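You operate a simulated robot arm through the tools that you are given. There is no shell and no other tool. Be economical: measure what you need, move in short steps, check, and stop when the job is done.

Carry out the task below with a simulated robot arm. There is one attempt and no reset: what you move stays moved.

TASK
Take the mould plate labelled "P2" from the top of the tools table and leave it on the square steel tray. Then put the blue brush from the top of the tools table on top of the steel disc on the top of the tools table.
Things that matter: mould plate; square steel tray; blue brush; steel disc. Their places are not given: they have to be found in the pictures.

It is judged by the outcome, as a careful person would: the job done as asked, and still so three seconds after it is handed in. It fails if anything else is knocked over, pushed out of place, dropped, spilled or broken.

THE ROBOT
A 6-joint arm with a two-finger parallel gripper, fixed in place. Base frame: the origin is at the foot of the arm, x ahead of it, y to its left, z up; the work surface is at about z = 80. Lengths are in cm, angles in rad, forces in N, time in s.
With the tool pointing down near the work surface it reaches from about 26 to 68 cm from the base axis. Its first joint turns from -1.152 to 1.152 rad. Payload 2.9 kg.
Tool frame: the origin (TCP) lies between the finger pads and is the grasp point; the fingertips stand 3 cm ahead of it; z points along the fingers, y is the line along which they close. The gripper opens to 11 cm. The fingers are 2 cm wide and 1 cm thick; the gripper's body (4.8 by 11.2 cm) begins 5.5 cm behind the TCP.
Orientation is told as [roll, pitch, yaw] about the base's x, y, z axes, in that order, counted from this pose: with the fingers straight down and closing along the base's y, the tool's x points along the base's -x, its y along +y and its z along -z.

THE INTERFACE
- The arm moves only by the tool move_arm. Its argument "deltas" is a list of rows, each a list of 3 entries, a list of its own where there are three numbers: the shift along the base's x, y, z in m, then the turn, a rotation vector about the base's x, y, z in degrees, then the closure in counts, from 0 (fully open) to 255 (shut). In form: [[[dx, dy, dz], [ax, ay, az], jaw], ...]. A call has 1 to 8 rows; each row shifts and turns the commanded pose from where the row before left it. A row lasts 0.2 s, in which the tool goes at most 5 cm and 0.15 rad; a call with a longer step from one row to the next is refused whole, and so is a gripper value outside its range. A pose out of reach is approached as far as the arm can. The call stops where the force on the tool passes 40 N (or 10 N more than at its start, if that is more) or the arm is blocked; 0.2 s more then pass. The fingers move at their own pace (about 10.8 cm/s each) and stop on an object; they squeeze with about 33 N. The grip force told is the motor's: it shows also when the fingers shut on nothing. Time passes only in rows, and 0.2 s behind the last, so rows that do not move let the fingers close. It gives the time, the measured TCP pose, the force on the tool (base axes), the opening and the grip force at its end, in the units of the frame above (readings bear some noise).
- Cameras (640 x 400 px; columns grow to the right, rows downward): "scene" is fixed at [9.12, 45.35, 137.7]; the picture's right is [-0.54, -0.84, 0.00], its down [-0.53, 0.34, -0.78] and it looks along [0.65, -0.42, -0.63] (base axes); focal length 334 px, centre (320, 200). "wrist" rides on the gripper at [-3.6, 0, -5.7] in the tool frame; the picture's right is [0.00, -1.00, 0.00], its down [0.97, 0.00, -0.24] and it looks along [0.24, 0.00, 0.97] (tool axes); focal length 218 px, centre (320, 200).
- capture(camera): a new picture of that camera. No time passes.
- measure_at(camera, pixels): for up to 12 pixels [column, row] of the newest picture of that camera ("zoom" is the newest enlarged one), the place [x, y, z] in the base frame of the surface seen there, good to about 0.2 cm. No time passes.
- enlarge(camera, box): a new picture of the part [left, top, right, bottom] of that camera's present view, enlarged. No time passes.
- hand_in(): hands the job in; it is judged then, once.

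Work in short steps. Measure before you move; look again where a grasp or a placing could have gone wrong, and mend it. You have 80 turns and 34 pictures in all, the two below and enlarged ones among them. Open the gripper and draw the arm clear of the work before you hand the job in, unless the task says otherwise; then end with one line.

The tools are called after "Call:" as a command line: name --argument value ..., lists and objects as JSON in quotes. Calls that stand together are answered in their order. move_arm: Moves the arm, as the interface text tells. Its arguments: {"type":"object","properties":{"deltas":{"type":"array"}},"required":["deltas"]} The other tools are called the same way: capture (camera) takes a picture; measure_at (camera, pixels) gives the place of the surface under pixels of a picture; enlarge (camera, box) takes an enlarged picture of a part of a camera's view; hand_in () hands the job in.

At the start:

```text
clock: 0.0
ee_pos: [45.38, 2.4, 110.87]
orientation: [0.0, 0.0, 0.001]
contact_force: [0.2, -0.6, -0.1]
opening: 11.0
gripper_force: 0.1
```

scene: 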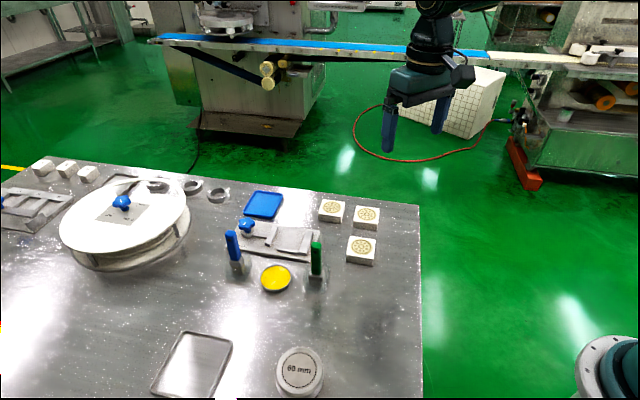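
wrist: 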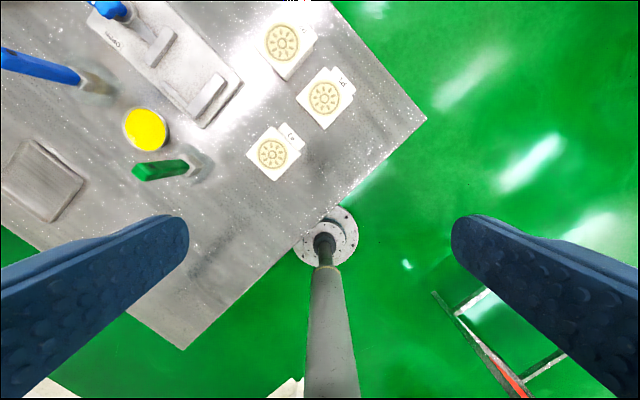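

The three mould plates are near scene pixels (331,210), (366,217) and (361,250). I enlarge both views to read their labels and see the tray, disc and brushes.

Call:
enlarge --camera "wrist" --box '[230, 0, 390, 200]'

Call:
enlarge --camera "scene" --box '[130, 170, 430, 400]'

```text
2.00 times, centred on (310, 100) of wrist
```

zoom: 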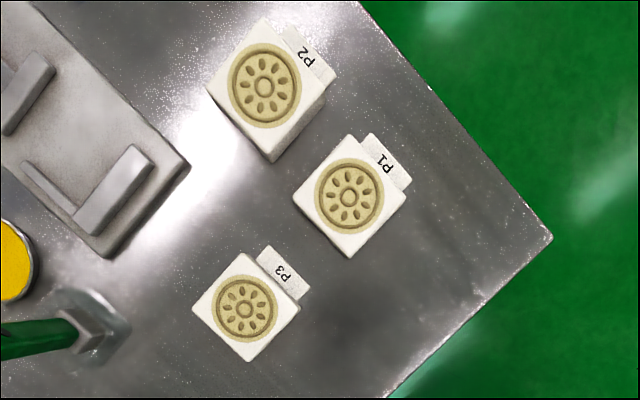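

```text
1.74 times, centred on (280, 285) of scene
```

zoom: 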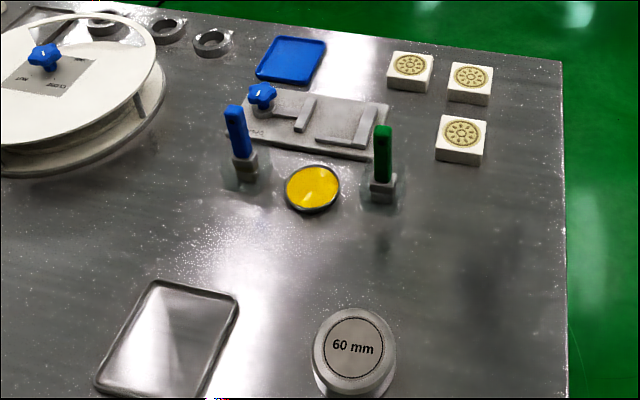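

P2 is the plate at wrist (283,43). I measure the plates, trays, disc candidates and brushes.

Call:
measure_at --camera "zoom" --pixels '[[409, 65], [470, 77], [462, 132], [155, 282], [238, 295], [97, 388], [165, 345], [355, 348], [312, 188], [236, 110], [246, 160], [382, 135]]'

Call:
measure_at --camera "wrist" --pixels '[[282, 43], [267, 15], [256, 45], [288, 80], [317, 40], [305, 18], [300, 55]]'

Call:
enlarge --camera "scene" --box '[0, 150, 230, 300]'

```text
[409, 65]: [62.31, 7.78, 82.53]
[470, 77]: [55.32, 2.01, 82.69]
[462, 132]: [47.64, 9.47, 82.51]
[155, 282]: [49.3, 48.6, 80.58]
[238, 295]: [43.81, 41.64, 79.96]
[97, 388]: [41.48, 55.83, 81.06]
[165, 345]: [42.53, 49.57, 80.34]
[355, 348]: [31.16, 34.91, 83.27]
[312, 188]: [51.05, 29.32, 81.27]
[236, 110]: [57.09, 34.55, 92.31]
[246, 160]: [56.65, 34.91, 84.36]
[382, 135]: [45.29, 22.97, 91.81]
```

```text
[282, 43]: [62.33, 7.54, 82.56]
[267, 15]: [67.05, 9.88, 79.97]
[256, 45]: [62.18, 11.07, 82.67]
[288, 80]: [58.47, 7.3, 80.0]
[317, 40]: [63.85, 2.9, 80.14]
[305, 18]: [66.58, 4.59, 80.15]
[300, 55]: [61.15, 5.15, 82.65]
```

```text
2.67 times, centred on (115, 225) of scene
```

zoom: 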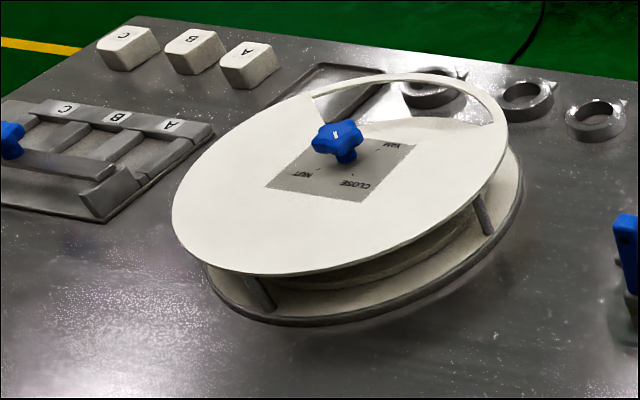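

I look closer at the candidate discs and the tray, before deciding.

Call:
enlarge --camera "scene" --box '[210, 210, 370, 310]'

Call:
enlarge --camera "scene" --box '[140, 300, 340, 400]'

```text
4.00 times, centred on (290, 260) of scene
```

zoom: 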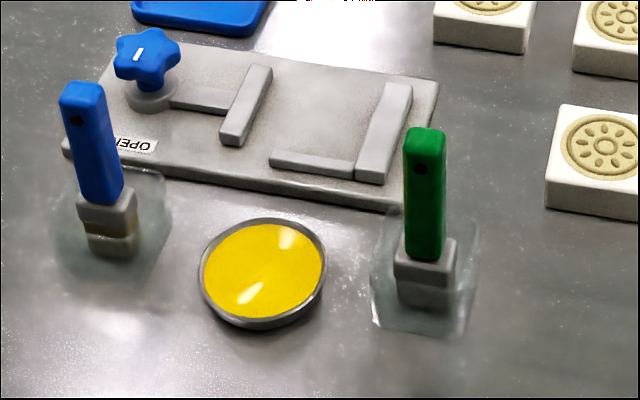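

```text
3.20 times, centred on (240, 350) of scene
```

zoom: 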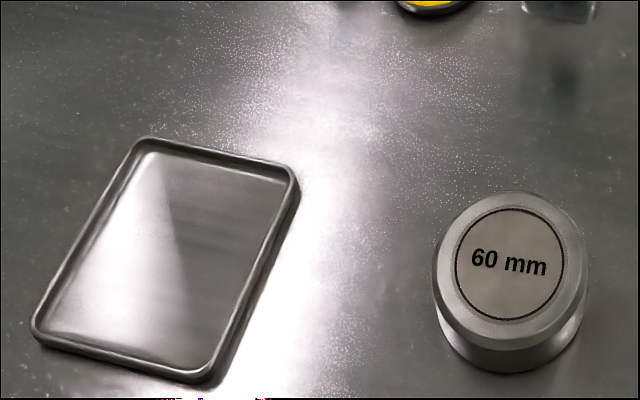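

Steel disc = the "60 mm" one. I measure the tray rim/floor and the disc, all from this zoom.

Call:
measure_at --camera "zoom" --pixels '[[142, 140], [293, 173], [205, 377], [37, 328], [170, 260], [120, 320], [510, 260], [440, 260], [584, 285], [520, 195], [490, 335], [492, 368]]'

Call:
enlarge --camera "scene" --box '[206, 216, 270, 291]'

```text
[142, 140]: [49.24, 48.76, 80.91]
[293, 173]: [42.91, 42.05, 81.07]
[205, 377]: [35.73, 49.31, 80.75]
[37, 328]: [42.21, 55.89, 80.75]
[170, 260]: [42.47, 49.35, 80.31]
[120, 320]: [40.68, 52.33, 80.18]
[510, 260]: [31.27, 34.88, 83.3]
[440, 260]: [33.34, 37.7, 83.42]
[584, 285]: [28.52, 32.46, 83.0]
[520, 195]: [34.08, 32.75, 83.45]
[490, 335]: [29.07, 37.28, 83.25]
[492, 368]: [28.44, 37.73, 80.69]
```

```text
5.33 times, centred on (238, 254) of scene
```

zoom: 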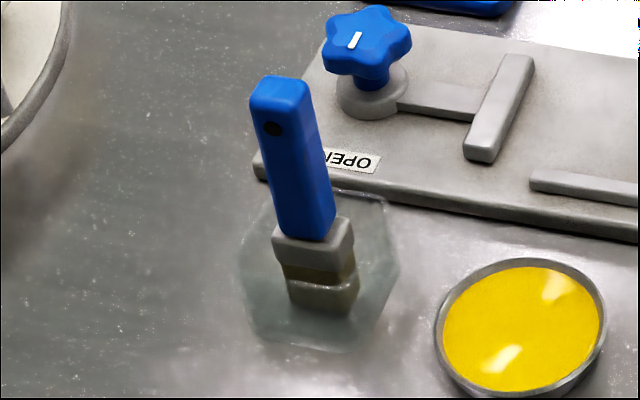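

Tray centre ≈ (42.5, 48.9), sides at 45°. The disc centre ≈ (31, 35), top z 83.3. I move above P2 to view it squarely.

Call:
move_arm --deltas '[[[0.028, 0.0085, -0.025], [0, 0, 0], 0], [[0.028, 0.0085, -0.025], [0, 0, 0], 0], [[0.028, 0.0085, -0.025], [0, 0, 0], 0], [[0.028, 0.0085, -0.025], [0, 0, 0], 0], [[0.028, 0.0085, -0.025], [0, 0, 0], 0], [[0.028, 0.0085, -0.025], [0, 0, 0], 0], [[0, 0, 0], [0, 0, 0], 0]]'

Call:
capture --camera "wrist"

```text
clock: 1.6
ee_pos: [62.26, 7.62, 95.77]
orientation: [0.001, 0.0, -0.001]
contact_force: [0.0, 0.3, -0.3]
opening: 11.0
gripper_force: 0.0
```

```text
25 pictures are left
```

wrist: 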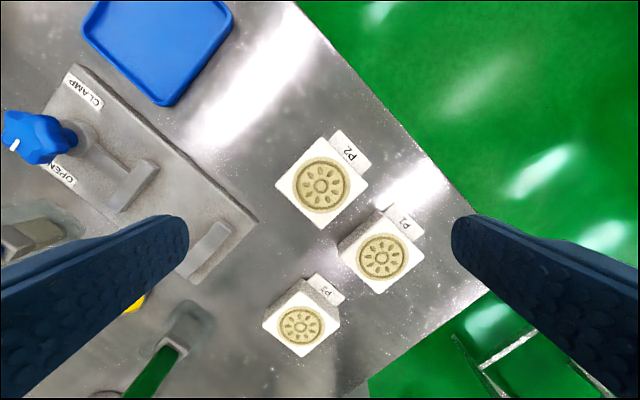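

I measure P2's top corners, its tab, and the gap to P1.

Call:
measure_at --camera "wrist" --pixels '[[279, 185], [322, 142], [364, 180], [322, 225], [345, 148], [355, 140], [340, 133], [368, 160], [384, 212], [347, 243], [353, 218], [361, 211]]'

Call:
enlarge --camera "wrist" --box '[260, 120, 440, 300]'

```text
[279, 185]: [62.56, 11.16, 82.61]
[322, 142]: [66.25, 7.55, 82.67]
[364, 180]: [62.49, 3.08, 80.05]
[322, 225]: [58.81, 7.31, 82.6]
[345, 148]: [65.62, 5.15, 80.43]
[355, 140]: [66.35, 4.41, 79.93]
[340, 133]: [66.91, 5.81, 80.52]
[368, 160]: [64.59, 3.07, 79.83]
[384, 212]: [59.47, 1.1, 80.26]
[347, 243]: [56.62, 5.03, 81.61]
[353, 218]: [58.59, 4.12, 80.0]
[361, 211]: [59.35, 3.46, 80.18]
```

```text
2.22 times, centred on (350, 210) of wrist
```

zoom: 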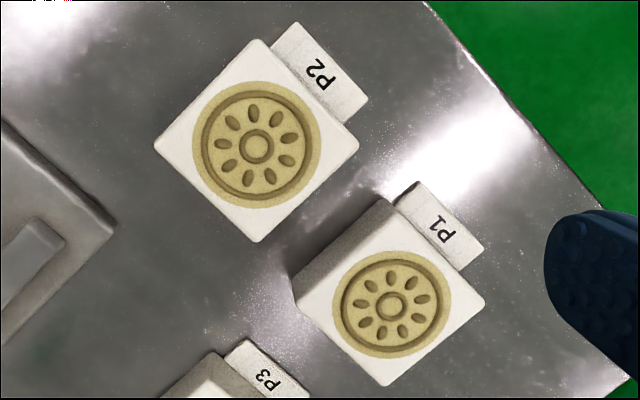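

P2: body centre ≈ (62.55, 7.45), sides at 45°, top z 82.6; gap to P1 about 3 cm. I turn the tool by −45° so fingers close along (1,1), opening to ~8 cm.

Call:
move_arm --deltas '[[[0.0015, -0.0015, 0], [0, 0, -7.5], 70], [[0.0015, 0, 0], [0, 0, -7.5], 70], [[0, 0, 0], [0, 0, -7.5], 70], [[0, 0, 0], [0, 0, -7.5], 70], [[0, 0, 0], [0, 0, -7.5], 70], [[0, 0, 0], [0, 0, -7.5], 70], [[0, 0, -0.04], [0, 0, 0], 70], [[0, 0, -0.02], [0, 0, 0], 70]]'

Call:
capture --camera "wrist"

```text
clock: 3.4
ee_pos: [62.53, 7.56, 89.95]
orientation: [0.0, 0.0, -0.786]
contact_force: [-0.5, 0.0, 0.3]
opening: 7.98
gripper_force: 0.0
```

```text
23 pictures are left
```

wrist: 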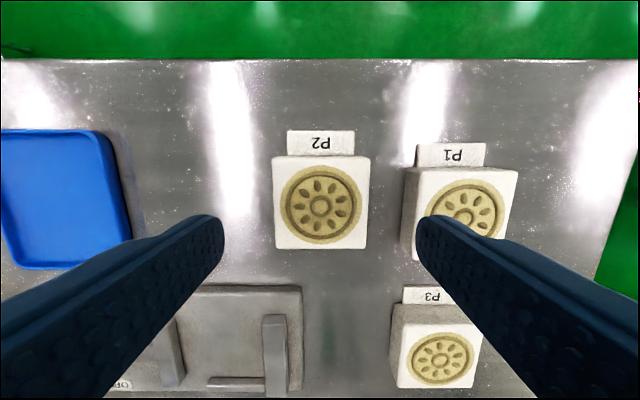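

Aligned; P2 centred between the fingers at column 320. Descend and check force.

Call:
move_arm --deltas '[[[0.001, 0, -0.03], [0, 0, 0], 70], [[0, 0, -0.02], [0, 0, 0], 70], [[0, 0, -0.0115], [0, 0, 0], 70], [[0, 0, 0], [0, 0, 0], 70]]'

Call:
capture --camera "wrist"

```text
clock: 4.4
ee_pos: [62.64, 7.39, 83.64]
orientation: [-0.001, 0.0, -0.785]
contact_force: [0.4, -0.6, 0.0]
opening: 7.98
gripper_force: 0.2
```

```text
22 pictures are left
```

wrist: 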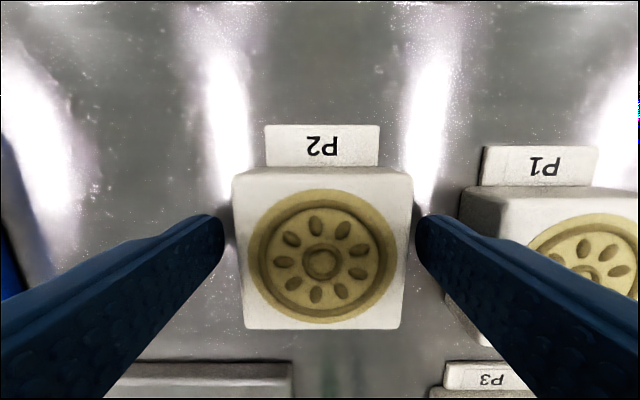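

Fingers straddle P2, clear of P1. Close, then lift straight up.

Call:
move_arm --deltas '[[[0, 0, 0], [0, 0, 0], 255], [[0, 0, 0], [0, 0, 0], 255], [[0, 0, 0], [0, 0, 0], 255], [[0, 0, 0.02], [0, 0, 0], 255], [[0, 0, 0.04], [0, 0, 0], 255], [[0, 0, 0.04], [0, 0, 0], 255], [[0, 0, 0.05], [0, 0, 0], 255], [[0, 0, 0.03], [0, 0, 0], 255]]'

Call:
capture --camera "wrist"

```text
clock: 6.2
ee_pos: [62.51, 7.36, 101.68]
orientation: [-0.001, 0.001, -0.785]
contact_force: [-1.0, 0.0, -1.3]
opening: 5.94
gripper_force: 33.3
```

```text
21 pictures are left
```

wrist: 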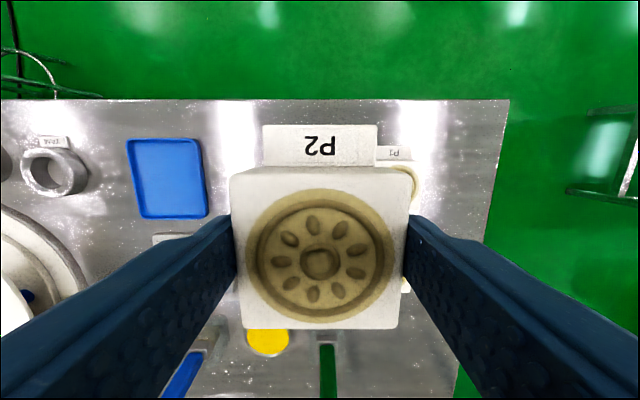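

P2 is held. Carry it at this height toward the tray.

Call:
move_arm --deltas '[[[-0.0205, 0.042, 0], [0, 0, 0], 255], [[-0.0205, 0.042, 0], [0, 0, 0], 255], [[-0.0205, 0.042, 0], [0, 0, 0], 255], [[-0.0205, 0.042, 0], [0, 0, 0], 255], [[-0.0205, 0.042, 0], [0, 0, 0], 255], [[-0.0205, 0.042, 0], [0, 0, 0], 255], [[-0.0205, 0.042, 0], [0, 0, 0], 255], [[-0.0205, 0.042, 0], [0, 0, 0], 255]]'

Call:
move_arm --deltas '[[[-0.0205, 0.042, 0], [0, 0, 0], 255], [[-0.0205, 0.042, 0], [0, 0, 0], 255], [[0, 0, -0.04], [0, 0, 0], 255], [[0, 0, -0.04], [0, 0, 0], 255], [[0, 0, 0], [0, 0, 0], 255]]'

Call:
capture --camera "wrist"

Call:
capture --camera "scene"

```text
clock: 8.0
ee_pos: [46.16, 40.91, 101.81]
orientation: [-0.004, 0.0, -0.786]
contact_force: [0.2, -0.1, -0.9]
opening: 5.9
gripper_force: 32.7
```

```text
clock: 9.2
ee_pos: [41.93, 49.7, 93.54]
orientation: [0.0, -0.001, -0.786]
contact_force: [0.0, 0.0, -0.6]
opening: 5.88
gripper_force: 33.1
```

```text
20 pictures are left
```

wrist: 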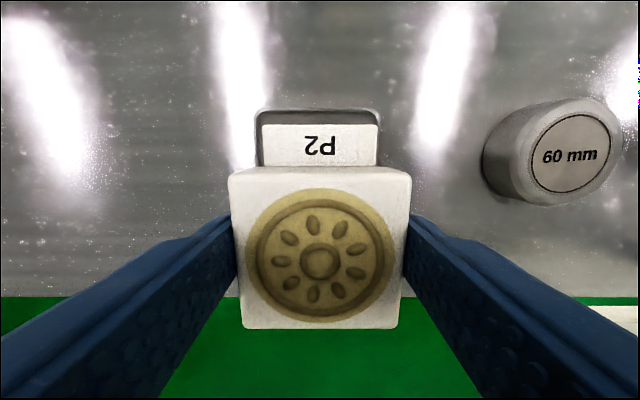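

```text
19 pictures are left
```

scene: 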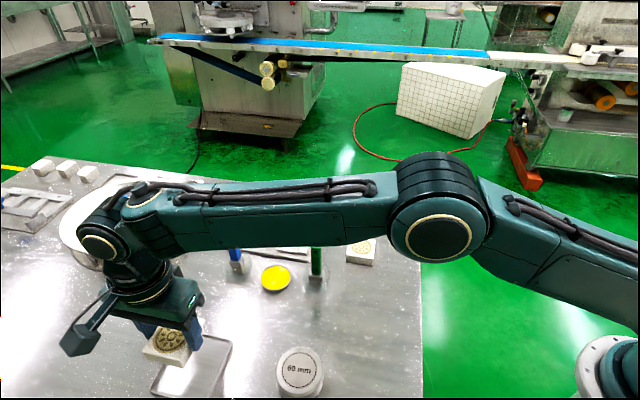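

The tray rim (columns 256–380) is centred on the held plate. Lower to just above the floor, then gently to contact.

Call:
move_arm --deltas '[[[0.001, -0.001, -0.04], [0, 0, 0], 255], [[0, 0, -0.035], [0, 0, 0], 255], [[0, 0, -0.015], [0, 0, 0], 255], [[0, 0, -0.003], [0, 0, 0], 255], [[0, 0, 0], [0, 0, 0], 255]]'

Call:
capture --camera "wrist"

```text
clock: 10.4
ee_pos: [41.87, 49.13, 84.45]
orientation: [0.0, 0.0, -0.784]
contact_force: [-0.3, -0.3, -1.8]
opening: 5.94
gripper_force: 32.7
```

```text
18 pictures are left
```

wrist: 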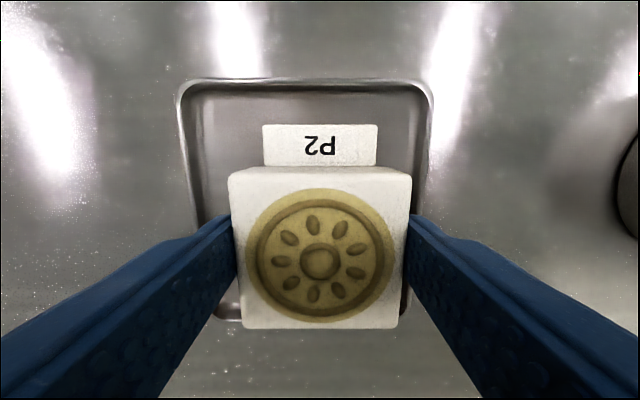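

The plate sits ~0.45 cm right of the tray centre (tray columns 180–432). I shift along the closing axis and go down to contact.

Call:
move_arm --deltas '[[[0.0035, 0.0035, 0], [0, 0, 0], 255], [[0, 0, -0.002], [0, 0, 0], 255], [[0, 0, -0.002], [0, 0, 0], 255], [[0, 0, 0], [0, 0, 0], 255]]'

```text
clock: 11.4
ee_pos: [42.44, 49.6, 84.23]
orientation: [0.001, -0.002, -0.786]
contact_force: [-0.4, 0.3, 0.0]
opening: 5.9
gripper_force: 33.3
```

Call:
move_arm --deltas '[[[0, 0, -0.0015], [0, 0, 0], 255], [[0, 0, -0.0015], [0, 0, 0], 255], [[0, 0, 0], [0, 0, 0], 255]]'

Call:
capture --camera "wrist"

```text
clock: 12.2
ee_pos: [42.35, 49.71, 84.01]
orientation: [0.004, 0.0, -0.785]
contact_force: [-4.9, -4.7, 23.1]
opening: 5.89
gripper_force: 33.0
```

```text
17 pictures are left
```

wrist: 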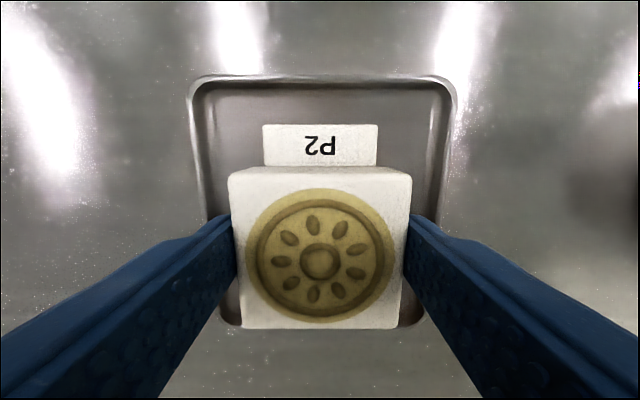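

Contact (23 N) and centred (190–455). Ease off, open slightly, and rise.

Call:
move_arm --deltas '[[[0, 0, 0.001], [0, 0, 0], 255], [[0, 0, 0], [0, 0, 0], 102], [[0, 0, 0], [0, 0, 0], 102], [[0, 0, 0], [0, 0, 0], 102], [[0, 0, 0.01], [0, 0, 0], 95], [[0, 0, 0.04], [0, 0, 0], 80], [[0, 0, 0.04], [0, 0, 0], 0], [[0, 0, 0.05], [0, 0, 0], 0]]'

Call:
capture --camera "wrist"

```text
clock: 14.0
ee_pos: [42.51, 49.89, 97.84]
orientation: [-0.003, 0.0, -0.785]
contact_force: [-1.3, 0.4, 0.1]
opening: 11.0
gripper_force: 0.2
```

```text
16 pictures are left
```

wrist: 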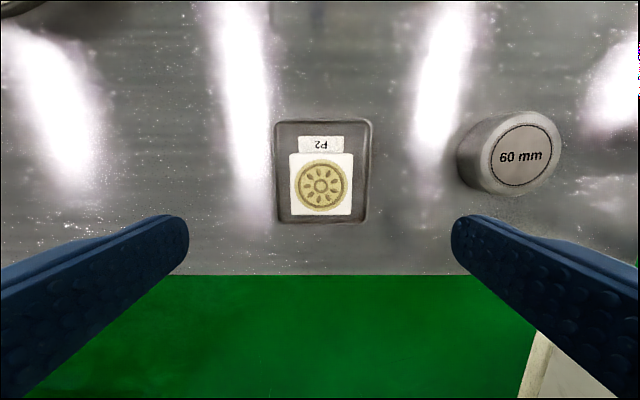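

P2 lies flat in the tray. Now go up toward the blue brush to look at it from above.

Call:
move_arm --deltas '[[[0, 0, 0.04], [0, 0, 5], 0], [[0.015, -0.03, 0.03], [0, 0, 8], 0], [[0.03, -0.034, 0.01], [0, 0, 8], 0], [[0.03, -0.034, 0], [0, 0, 8], 0], [[0.03, -0.034, 0], [0, 0, 8], 0], [[0.02, -0.02, 0], [0, 0, 8], 0], [[0, 0, 0], [0, 0, 0], 0]]'

Call:
capture --camera "wrist"

Call:
enlarge --camera "wrist" --box '[240, 100, 400, 260]'

```text
clock: 15.6
ee_pos: [54.98, 34.38, 106.08]
orientation: [0.001, -0.001, 0.001]
contact_force: [-0.7, 0.3, -1.2]
opening: 11.0
gripper_force: 0.0
```

```text
15 pictures are left
```

wrist: 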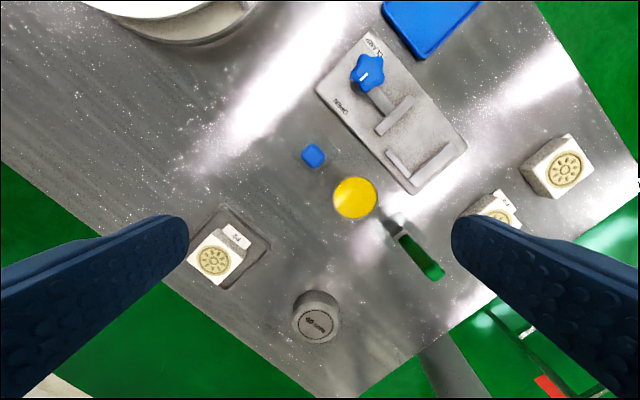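

```text
2.50 times, centred on (320, 180) of wrist
```

zoom: 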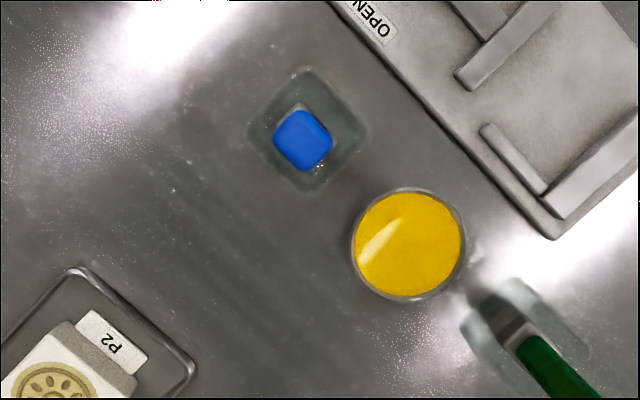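

The handle top is at wrist (313,155), its sides at ~45°. I measure the handle and its clear holder.

Call:
measure_at --camera "zoom" --pixels '[[303, 140], [300, 112], [329, 137], [306, 168], [278, 140], [306, 72], [364, 130], [310, 187], [252, 130], [410, 245], [500, 318]]'

Call:
enlarge --camera "scene" --box '[206, 216, 270, 291]'

```text
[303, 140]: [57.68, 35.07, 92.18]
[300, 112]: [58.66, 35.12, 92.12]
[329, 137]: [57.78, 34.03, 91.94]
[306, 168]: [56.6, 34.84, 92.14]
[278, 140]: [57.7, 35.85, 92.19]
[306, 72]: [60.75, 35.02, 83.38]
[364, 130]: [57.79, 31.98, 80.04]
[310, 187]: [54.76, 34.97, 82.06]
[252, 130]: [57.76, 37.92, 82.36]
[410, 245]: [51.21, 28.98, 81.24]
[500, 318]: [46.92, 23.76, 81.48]
```

```text
5.33 times, centred on (238, 254) of scene
```

zoom: 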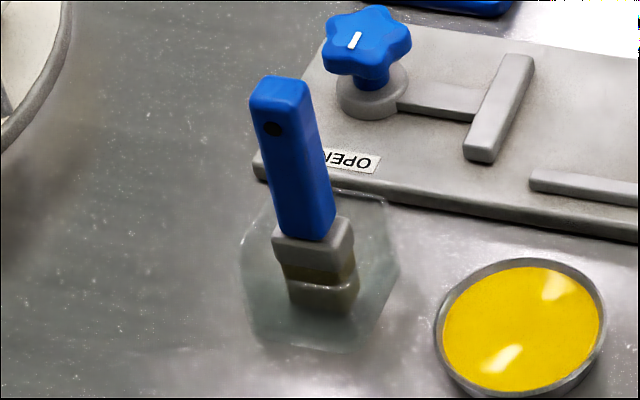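

Handle axis ≈ (57.65, 35.0), z 84.5–92.2, sides 45°. Plan: grip it from the side with the tool nearly horizontal along (+x,−y), lift, then turn the tool down so the brush lies flat. First yaw −45° while backing off.

Call:
move_arm --deltas '[[[-0.007, 0.012, 0], [0, 0, -7.5], 0], [[-0.007, 0.012, 0], [0, 0, -7.5], 0], [[-0.007, 0.012, 0], [0, 0, -7.5], 0], [[-0.007, 0.012, 0], [0, 0, -7.5], 0], [[-0.007, 0.012, 0], [0, 0, -7.5], 0], [[-0.006, 0.013, 0], [0, 0, -7.5], 0]]'

Call:
move_arm --deltas '[[[0, 0, 0], [-5.94, -5.94, 0], 0], [[0, 0, 0], [-5.94, -5.94, 0], 0], [[0, 0, 0], [-5.94, -5.94, 0], 0], [[0, 0, 0], [-5.94, -5.94, 0], 0], [[0, 0, 0], [-5.94, -5.94, 0], 0], [[0, 0, 0], [-5.94, -5.94, 0], 0], [[0, 0, 0], [-5.94, -5.94, 0], 0], [[0, 0, 0], [-5.94, -5.94, 0], 0]]'

Call:
capture --camera "scene"

Call:
capture --camera "wrist"

```text
clock: 17.0
ee_pos: [50.38, 41.36, 105.73]
orientation: [0.0, 0.0, -0.787]
contact_force: [-0.1, 0.0, -0.3]
opening: 10.98
gripper_force: 0.0
out of reach, approached as far as the arm can: row 6
```

```text
clock: 18.8
ee_pos: [47.29, 39.36, 105.75]
orientation: [0.003, -0.427, -0.784]
contact_force: [-0.3, 0.2, -0.3]
opening: 11.0
gripper_force: 0.0
out of reach, approached as far as the arm can: row 1, 2, 3, 4, 5, 6, 7, 8
```

```text
12 pictures are left
```

scene: 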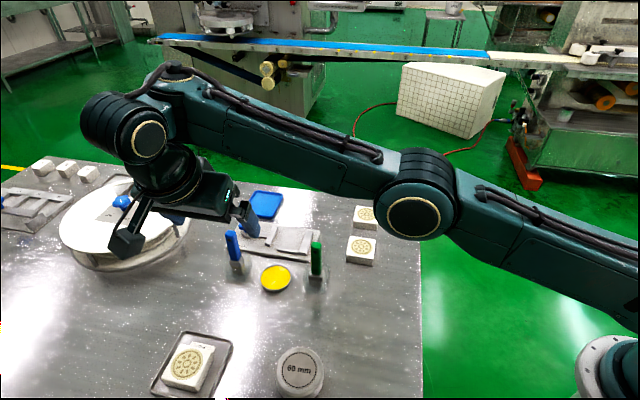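

```text
11 pictures are left
```

wrist: 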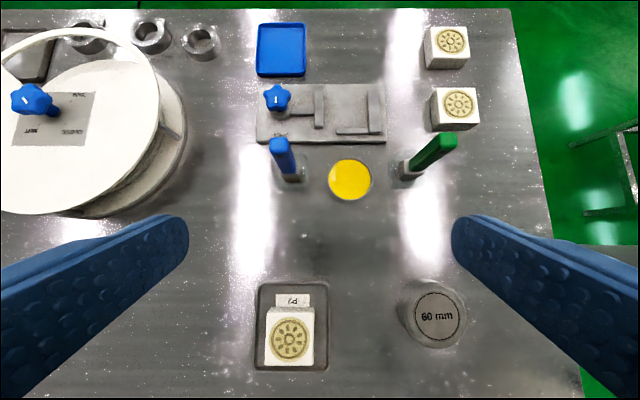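

That direction is out of reach (arm stretched). I'll instead use approach direction (+x,+y), nearly radial, tilted ~50° so the gripper passes well above the green brush. First pull inwards and see what pose is held.

Call:
move_arm --deltas '[[[-0.03, -0.03, 0.0], [0, 0, 0], 0], [[0, 0, 0], [0, 0, 0], 0]]'

```text
clock: 19.4
ee_pos: [46.69, 38.6, 105.75]
orientation: [0.001, -0.425, -0.786]
contact_force: [0.1, -1.1, -0.3]
opening: 11.0
gripper_force: 0.0
out of reach, approached as far as the arm can: row 1
```

Call:
move_arm --deltas '[[[-0.01, -0.01, 0.0], [5.75, 5.75, 0], 0], [[-0.01, -0.01, 0], [5.75, 5.75, 0], 0], [[-0.01, -0.01, 0], [5.75, 5.75, 0], 0], [[0, 0, 0], [0, 0, 0], 0]]'

```text
clock: 20.4
ee_pos: [41.42, 41.23, 106.59]
orientation: [0.0, 0.002, -0.786]
contact_force: [-0.2, 0.3, 0.7]
opening: 10.99
gripper_force: 0.0
out of reach, approached as far as the arm can: row 1, 2, 3
```

Level again. Now yaw to +45° while moving a little to (43, 31).

Call:
move_arm --deltas '[[[0, -0.012, 0], [0, 0, 8.2], 0], [[0, -0.012, 0], [0, 0, 8.2], 0], [[0, -0.012, 0], [0, 0, 8.2], 0], [[0, -0.012, 0], [0, 0, 8.2], 0], [[0, -0.012, 0], [0, 0, 8.2], 0], [[0, -0.012, 0], [0, 0, 8.2], 0], [[0, -0.012, 0], [0, 0, 8.2], 0], [[0, -0.012, 0], [0, 0, 8.2], 0]]'

Call:
move_arm --deltas '[[[0, 0, 0], [0, 0, 8.2], 0], [[0, 0, 0], [0, 0, 8.2], 0], [[0, 0, 0], [0, 0, 8.0], 0], [[0, 0, 0], [0, 0, 0], 0]]'

```text
clock: 22.2
ee_pos: [44.9, 34.47, 109.38]
orientation: [0.004, 0.004, 0.36]
contact_force: [0.0, -0.2, -0.1]
opening: 10.98
gripper_force: 0.1
out of reach, approached as far as the arm can: row 1, 2, 3, 4, 5, 6, 7, 8
```

```text
clock: 23.2
ee_pos: [44.9, 34.45, 109.48]
orientation: [0.003, 0.0, 0.786]
contact_force: [0.8, 0.5, 0.9]
opening: 11.02
gripper_force: 0.0
```

Now tilt by 50° toward (+x,+y) while moving to about (50, 30, 106).

Call:
move_arm --deltas '[[[0.008, -0.007, -0.005], [5.89, -5.89, 0], 0], [[0.008, -0.007, -0.005], [5.89, -5.89, 0], 0], [[0.008, -0.007, -0.005], [5.89, -5.89, 0], 0], [[0.008, -0.008, -0.005], [5.89, -5.89, 0], 0], [[0.008, -0.008, -0.005], [5.89, -5.89, 0], 0], [[0.008, -0.008, -0.005], [5.89, -5.89, 0], 0], [[0, 0, 0], [0, 0, 0], 0]]'

Call:
capture --camera "scene"

Call:
capture --camera "wrist"

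```text
clock: 24.8
ee_pos: [56.13, 32.93, 121.13]
orientation: [0.043, -0.597, 0.789]
contact_force: [-0.7, -0.3, 0.0]
opening: 11.0
gripper_force: 0.0
out of reach, approached as far as the arm can: row 1, 2, 3, 4, 5, 6
```

```text
10 pictures are left
```

scene: 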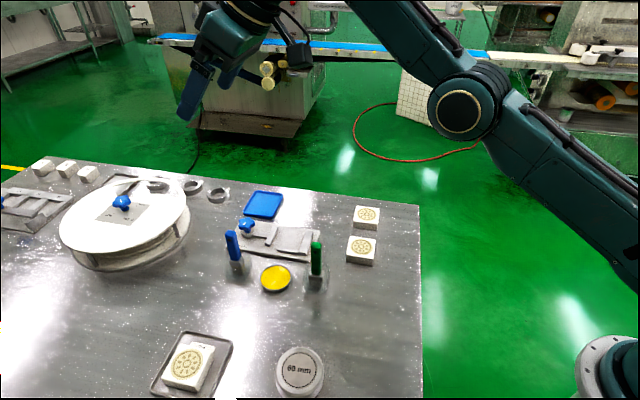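

```text
9 pictures are left
```

wrist: 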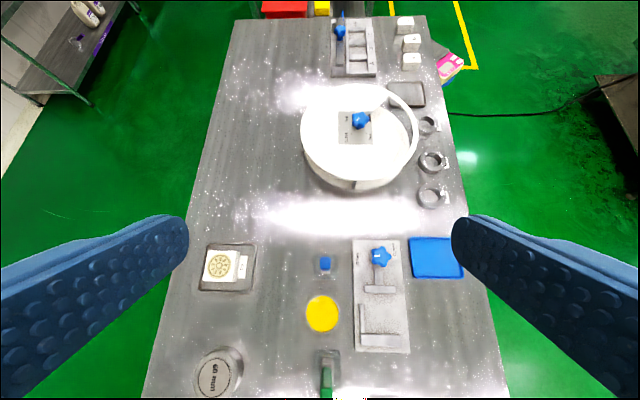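

The arm can't tilt outward here. The brushes evidently stand upright on flat bristle ends, so I'll grip the handle from the top with the tool straight down and set it standing on the disc. First level the tool again.

Call:
move_arm --deltas '[[[-0.01, -0.01, -0.01], [-6.0, 6.0, 0], 0], [[-0.01, -0.01, -0.02], [-6.0, 6.0, 0], 0], [[-0.01, -0.01, -0.02], [-6.0, 6.0, 0], 0], [[-0.01, -0.01, -0.02], [-6.0, 6.0, 0], 0], [[0, 0, 0], [0, 0, 0], 0]]'

```text
clock: 26.0
ee_pos: [51.04, 23.59, 112.83]
orientation: [0.043, -0.005, 0.787]
contact_force: [0.3, 0.0, 0.0]
opening: 10.99
gripper_force: 0.0
out of reach, approached as far as the arm can: row 2, 3, 4
```

Fix the residual 0.043 rad roll, and move over the brush handle at height 101, opening to ~5 cm.

Call:
move_arm --deltas '[[[0, 0, 0], [-1.74, -1.74, 0], 139], [[0.0165, 0.0285, -0.02], [0, 0, 0], 139], [[0.0165, 0.0285, -0.02], [0, 0, 0], 139], [[0.0165, 0.0285, -0.02], [0, 0, 0], 139], [[0.0165, 0.0285, -0.02], [0, 0, 0], 139], [[0, 0, -0.02], [0, 0, 0], 139], [[0, 0, 0], [0, 0, 0], 139]]'

```text
clock: 27.6
ee_pos: [56.53, 34.27, 102.42]
orientation: [0.002, -0.003, 0.786]
contact_force: [0.1, 0.1, -0.6]
opening: 4.98
gripper_force: 0.0
out of reach, approached as far as the arm can: row 5, 6
```

Call:
move_arm --deltas '[[[0, 0, -0.03], [0, 0, 0], 139], [[0, 0, -0.029], [0, 0, 0], 139], [[0.0112, 0.0073, 0], [0, 0, 0], 139], [[0, 0, 0], [0, 0, 0], 139]]'

Call:
capture --camera "wrist"

```text
clock: 28.6
ee_pos: [57.69, 34.71, 96.82]
orientation: [0.002, -0.004, 0.787]
contact_force: [-0.5, 0.1, -0.2]
opening: 5.0
gripper_force: 0.1
out of reach, approached as far as the arm can: row 1, 2, 3
```

```text
8 pictures are left
```

wrist: 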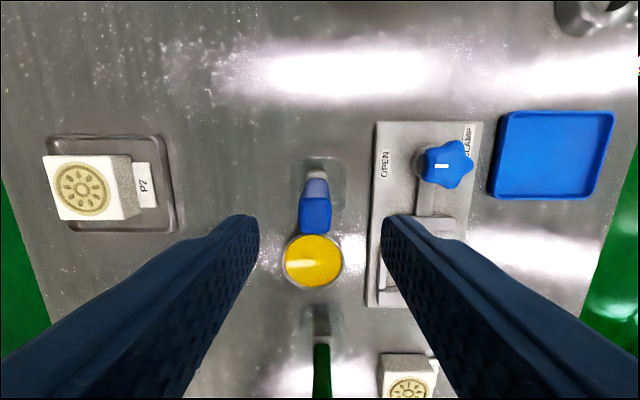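

Handle (cols 300–330) is aligned with the fingers. Measure its top to fine-position.

Call:
measure_at --camera "wrist" --pixels '[[302, 215], [315, 215], [328, 215], [315, 202], [315, 230], [315, 180], [300, 170], [335, 170]]'

```text
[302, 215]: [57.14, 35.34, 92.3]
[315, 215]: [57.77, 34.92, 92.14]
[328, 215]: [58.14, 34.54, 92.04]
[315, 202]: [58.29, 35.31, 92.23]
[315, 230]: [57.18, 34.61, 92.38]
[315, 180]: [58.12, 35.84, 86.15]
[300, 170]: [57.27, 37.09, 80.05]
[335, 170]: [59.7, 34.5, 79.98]
```

Call:
move_arm --deltas '[[[0, 0.0025, -0.02], [0, 0, 0], 139], [[0, 0, -0.02], [0, 0, 0], 139], [[0, 0, -0.015], [0, 0, 0], 139], [[0, 0, 0], [0, 0, 0], 139]]'

Call:
capture --camera "wrist"

```text
clock: 29.6
ee_pos: [58.17, 35.21, 91.34]
orientation: [0.002, -0.005, 0.788]
contact_force: [0.4, -0.6, -0.7]
opening: 5.0
gripper_force: 0.0
out of reach, approached as far as the arm can: row 3
```

```text
7 pictures are left
```

wrist: 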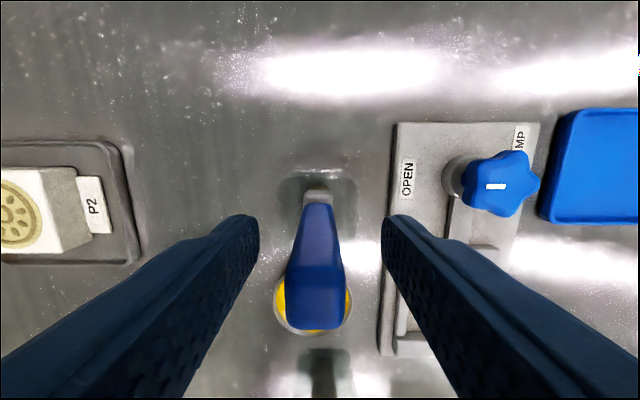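

Correct by (−0.45, −0.24) cm, close on the handle.

Call:
move_arm --deltas '[[[-0.0045, -0.0024, -0.003], [0, 0, 0], 139], [[0, 0, 0], [0, 0, 0], 139], [[0, 0, 0], [0, 0, 0], 200], [[0, 0, 0], [0, 0, 0], 255], [[0, 0, 0], [0, 0, 0], 255], [[0, 0, 0], [0, 0, 0], 255]]'

```text
clock: 31.0
ee_pos: [58.1, 35.33, 91.03]
orientation: [0.005, -0.003, 0.786]
contact_force: [-0.4, -0.2, -0.2]
opening: 2.06
gripper_force: 33.1
out of reach, approached as far as the arm can: row 1
```

Handle gripped (2.06 cm). Lift about 6 cm in small steps and check.

Call:
move_arm --deltas '[[[-0.001, -0.001, 0.015], [0, 0, 0], 255], [[-0.001, -0.001, 0.015], [0, 0, 0], 255], [[-0.002, -0.001, 0.015], [0, 0, 0], 255], [[-0.002, -0.001, 0.015], [0, 0, 0], 255], [[0, 0, 0], [0, 0, 0], 255]]'

Call:
enlarge --camera "scene" --box '[180, 170, 360, 310]'

```text
clock: 32.2
ee_pos: [57.55, 34.76, 97.1]
orientation: [0.001, -0.005, 0.786]
contact_force: [-0.5, -0.6, -0.9]
opening: 2.05
gripper_force: 32.7
```

```text
2.86 times, centred on (270, 240) of scene
```

zoom: 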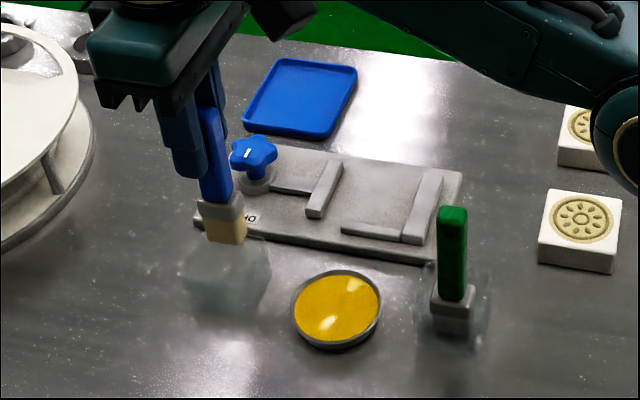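

The brush came out cleanly; the bristle end is a flat block about handle-wide. Measure its bottom.

Call:
measure_at --camera "zoom" --pixels '[[227, 240], [209, 232], [244, 240], [226, 222], [200, 208], [222, 212], [243, 205], [213, 190], [225, 228]]'

```text
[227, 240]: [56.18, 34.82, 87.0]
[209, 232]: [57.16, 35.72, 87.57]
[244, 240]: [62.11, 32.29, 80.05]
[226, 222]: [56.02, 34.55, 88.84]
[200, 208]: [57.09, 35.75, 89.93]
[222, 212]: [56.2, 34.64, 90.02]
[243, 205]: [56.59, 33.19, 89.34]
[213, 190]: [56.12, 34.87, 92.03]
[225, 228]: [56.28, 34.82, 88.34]
```

Brush bottom is 10.2 cm under the TCP, so contact with the disc is expected at TCP z ≈ 93.5. Carry it to above the disc at (31.2, 35.0).

Call:
move_arm --deltas '[[[-0.02, 0, 0.015], [0, 0, 0], 255], [[-0.04, 0, 0], [0, 0, 0], 255], [[-0.04, 0.0005, 0], [0, 0, 0], 255], [[-0.04, 0.0005, 0], [0, 0, 0], 255], [[-0.04, 0.001, 0], [0, 0, 0], 255], [[-0.04, 0, 0], [0, 0, 0], 255], [[-0.04, 0, 0], [0, 0, 0], 255], [[-0.003, 0, 0], [0, 0, 0], 255]]'

Call:
capture --camera "scene"

```text
clock: 34.0
ee_pos: [32.34, 35.68, 98.97]
orientation: [0.002, -0.008, 0.787]
contact_force: [0.0, 0.6, 0.8]
opening: 2.05
gripper_force: 32.8
out of reach, approached as far as the arm can: row 1
```

```text
5 pictures are left
```

scene: 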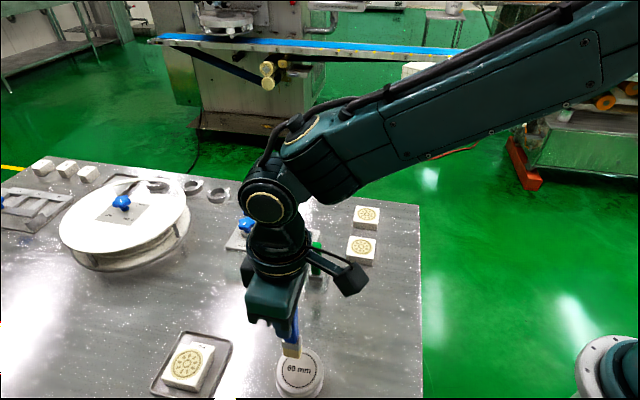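

Brush axis is ~0.5 cm inward of the TCP. Shift (−0.75, −0.3), level, and descend to ~0.7 cm over the disc.

Call:
move_arm --deltas '[[[-0.0075, -0.003, 0], [-0.2, 0.2, 0], 255], [[0, 0, -0.02], [0, 0, 0], 255], [[0, 0, -0.02], [0, 0, 0], 255], [[0, 0, -0.005], [0, 0, 0], 255], [[0, 0, 0], [0, 0, 0], 255]]'

Call:
enlarge --camera "scene" --box '[230, 290, 370, 400]'

```text
clock: 35.2
ee_pos: [31.46, 35.37, 94.6]
orientation: [0.001, -0.002, 0.788]
contact_force: [-0.4, 0.8, -0.3]
opening: 2.06
gripper_force: 33.3
```

```text
3.64 times, centred on (300, 345) of scene
```

zoom: 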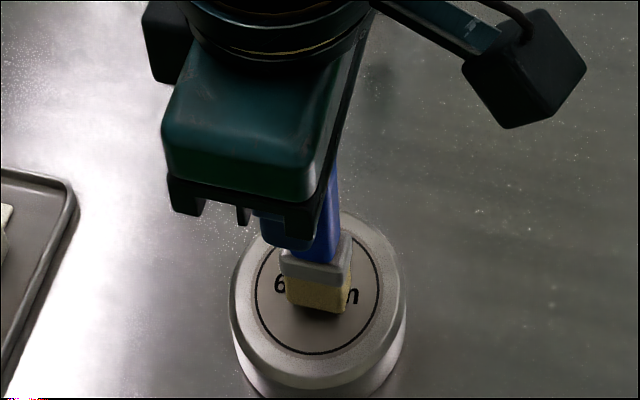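

Well centred. Lower gently to contact.

Call:
move_arm --deltas '[[[0, 0, -0.004], [0, 0, 0], 255], [[0, 0, -0.003], [0, 0, 0], 255], [[0, 0, -0.001], [0, 0, 0], 255], [[0, 0, 0], [0, 0, 0], 255]]'

Call:
move_arm --deltas '[[[0, 0, -0.001], [0, 0, 0], 255], [[0, 0, 0], [0, 0, 0], 255]]'

```text
clock: 36.2
ee_pos: [31.63, 35.42, 94.0]
orientation: [0.002, -0.004, 0.789]
contact_force: [-5.0, -3.6, 23.7]
opening: 2.04
gripper_force: 32.6
```

```text
clock: 36.8
ee_pos: [31.59, 35.42, 93.94]
orientation: [0.002, -0.006, 0.787]
contact_force: [-2.5, -0.5, 28.4]
opening: 2.04
gripper_force: 32.9
```

Contact. Ease off upward by ~1.5 mm so little load remains.

Call:
move_arm --deltas '[[[0, 0, 0.0015], [0, 0, 0], 255], [[0, 0, 0], [0, 0, 0], 255]]'

```text
clock: 37.4
ee_pos: [31.69, 35.42, 93.86]
orientation: [0.001, -0.002, 0.787]
contact_force: [2.7, 3.5, 17.3]
opening: 2.05
gripper_force: 33.0
```

Call:
move_arm --deltas '[[[0, 0, 0.0012], [0, 0, 0], 255], [[0, 0, 0], [0, 0, 0], 255]]'

```text
clock: 38.0
ee_pos: [31.6, 35.35, 93.82]
orientation: [0.002, 0.002, 0.787]
contact_force: [1.3, 1.4, 6.5]
opening: 2.05
gripper_force: 32.5
```

Only 6.5 N now, tool level. Open slightly and look.

Call:
move_arm --deltas '[[[0, 0, 0], [0, 0, 0], 203], [[0, 0, 0], [0, 0, 0], 197], [[0, 0, 0], [0, 0, 0], 190], [[0, 0, 0], [0, 0, 0], 180], [[0, 0, 0], [0, 0, 0], 180], [[0, 0, 0], [0, 0, 0], 180]]'

Call:
capture --camera "wrist"

```text
clock: 39.4
ee_pos: [31.64, 35.32, 93.95]
orientation: [0.0, -0.002, 0.787]
contact_force: [-0.2, -0.3, -0.3]
opening: 3.23
gripper_force: 0.1
```

```text
3 pictures are left
```

wrist: 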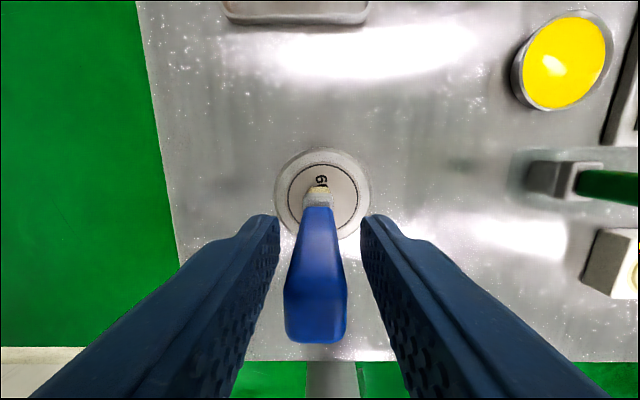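

It stands by itself. Open wider and rise straight up.

Call:
move_arm --deltas '[[[0, 0, 0], [0, 0, 0], 130], [[0, 0, 0], [0, 0, 0], 130], [[0, 0, 0.02], [0, 0, 0], 130], [[0, 0, 0.03], [0, 0, 0], 130], [[0, 0, 0.04], [0, 0, 0], 130], [[0, 0, 0.04], [0, 0, 0], 130], [[0.02, -0.03, 0.01], [0, 0, 0], 130], [[0.02, -0.04, 0], [0, 0, 0], 130]]'

Call:
move_arm --deltas '[[[0.01, -0.045, 0], [0, 0, 0], 0], [[0.01, -0.045, 0], [0, 0, 0], 0], [[0.01, -0.045, 0], [0, 0, 0], 0], [[0, 0, 0], [0, 0, 0], 0]]'

Call:
capture --camera "scene"

```text
clock: 41.2
ee_pos: [35.58, 28.42, 107.74]
orientation: [0.002, 0.0, 0.788]
contact_force: [0.0, 0.4, 0.1]
opening: 5.38
gripper_force: 0.0
```

```text
clock: 42.2
ee_pos: [38.59, 14.95, 108.0]
orientation: [0.001, -0.001, 0.788]
contact_force: [-0.5, -0.1, -0.3]
opening: 10.98
gripper_force: 0.1
```

```text
2 pictures are left
```

scene: 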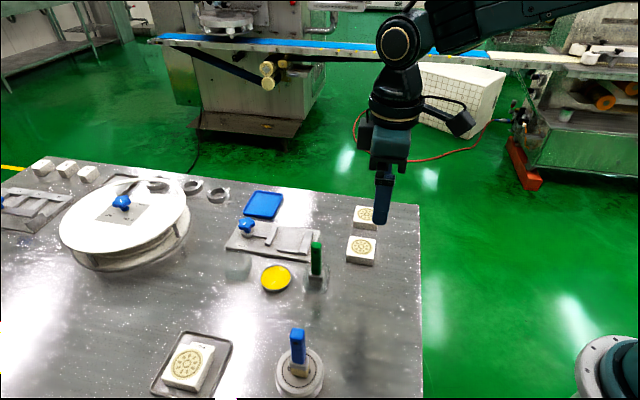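

The brush stands on the disc (scene 299,365), P2 is in the tray (190,365), and everything else is in place. The gripper is open and clear, so I hand in.

Call:
hand_in

```text
The job is handed in.
```

Plate P2 is lying flat in the square steel tray, and the blue brush is standing upright on its bristle end on the steel disc (the one marked "60 mm"); nothing else looked moved in the last picture, and the job is handed in.
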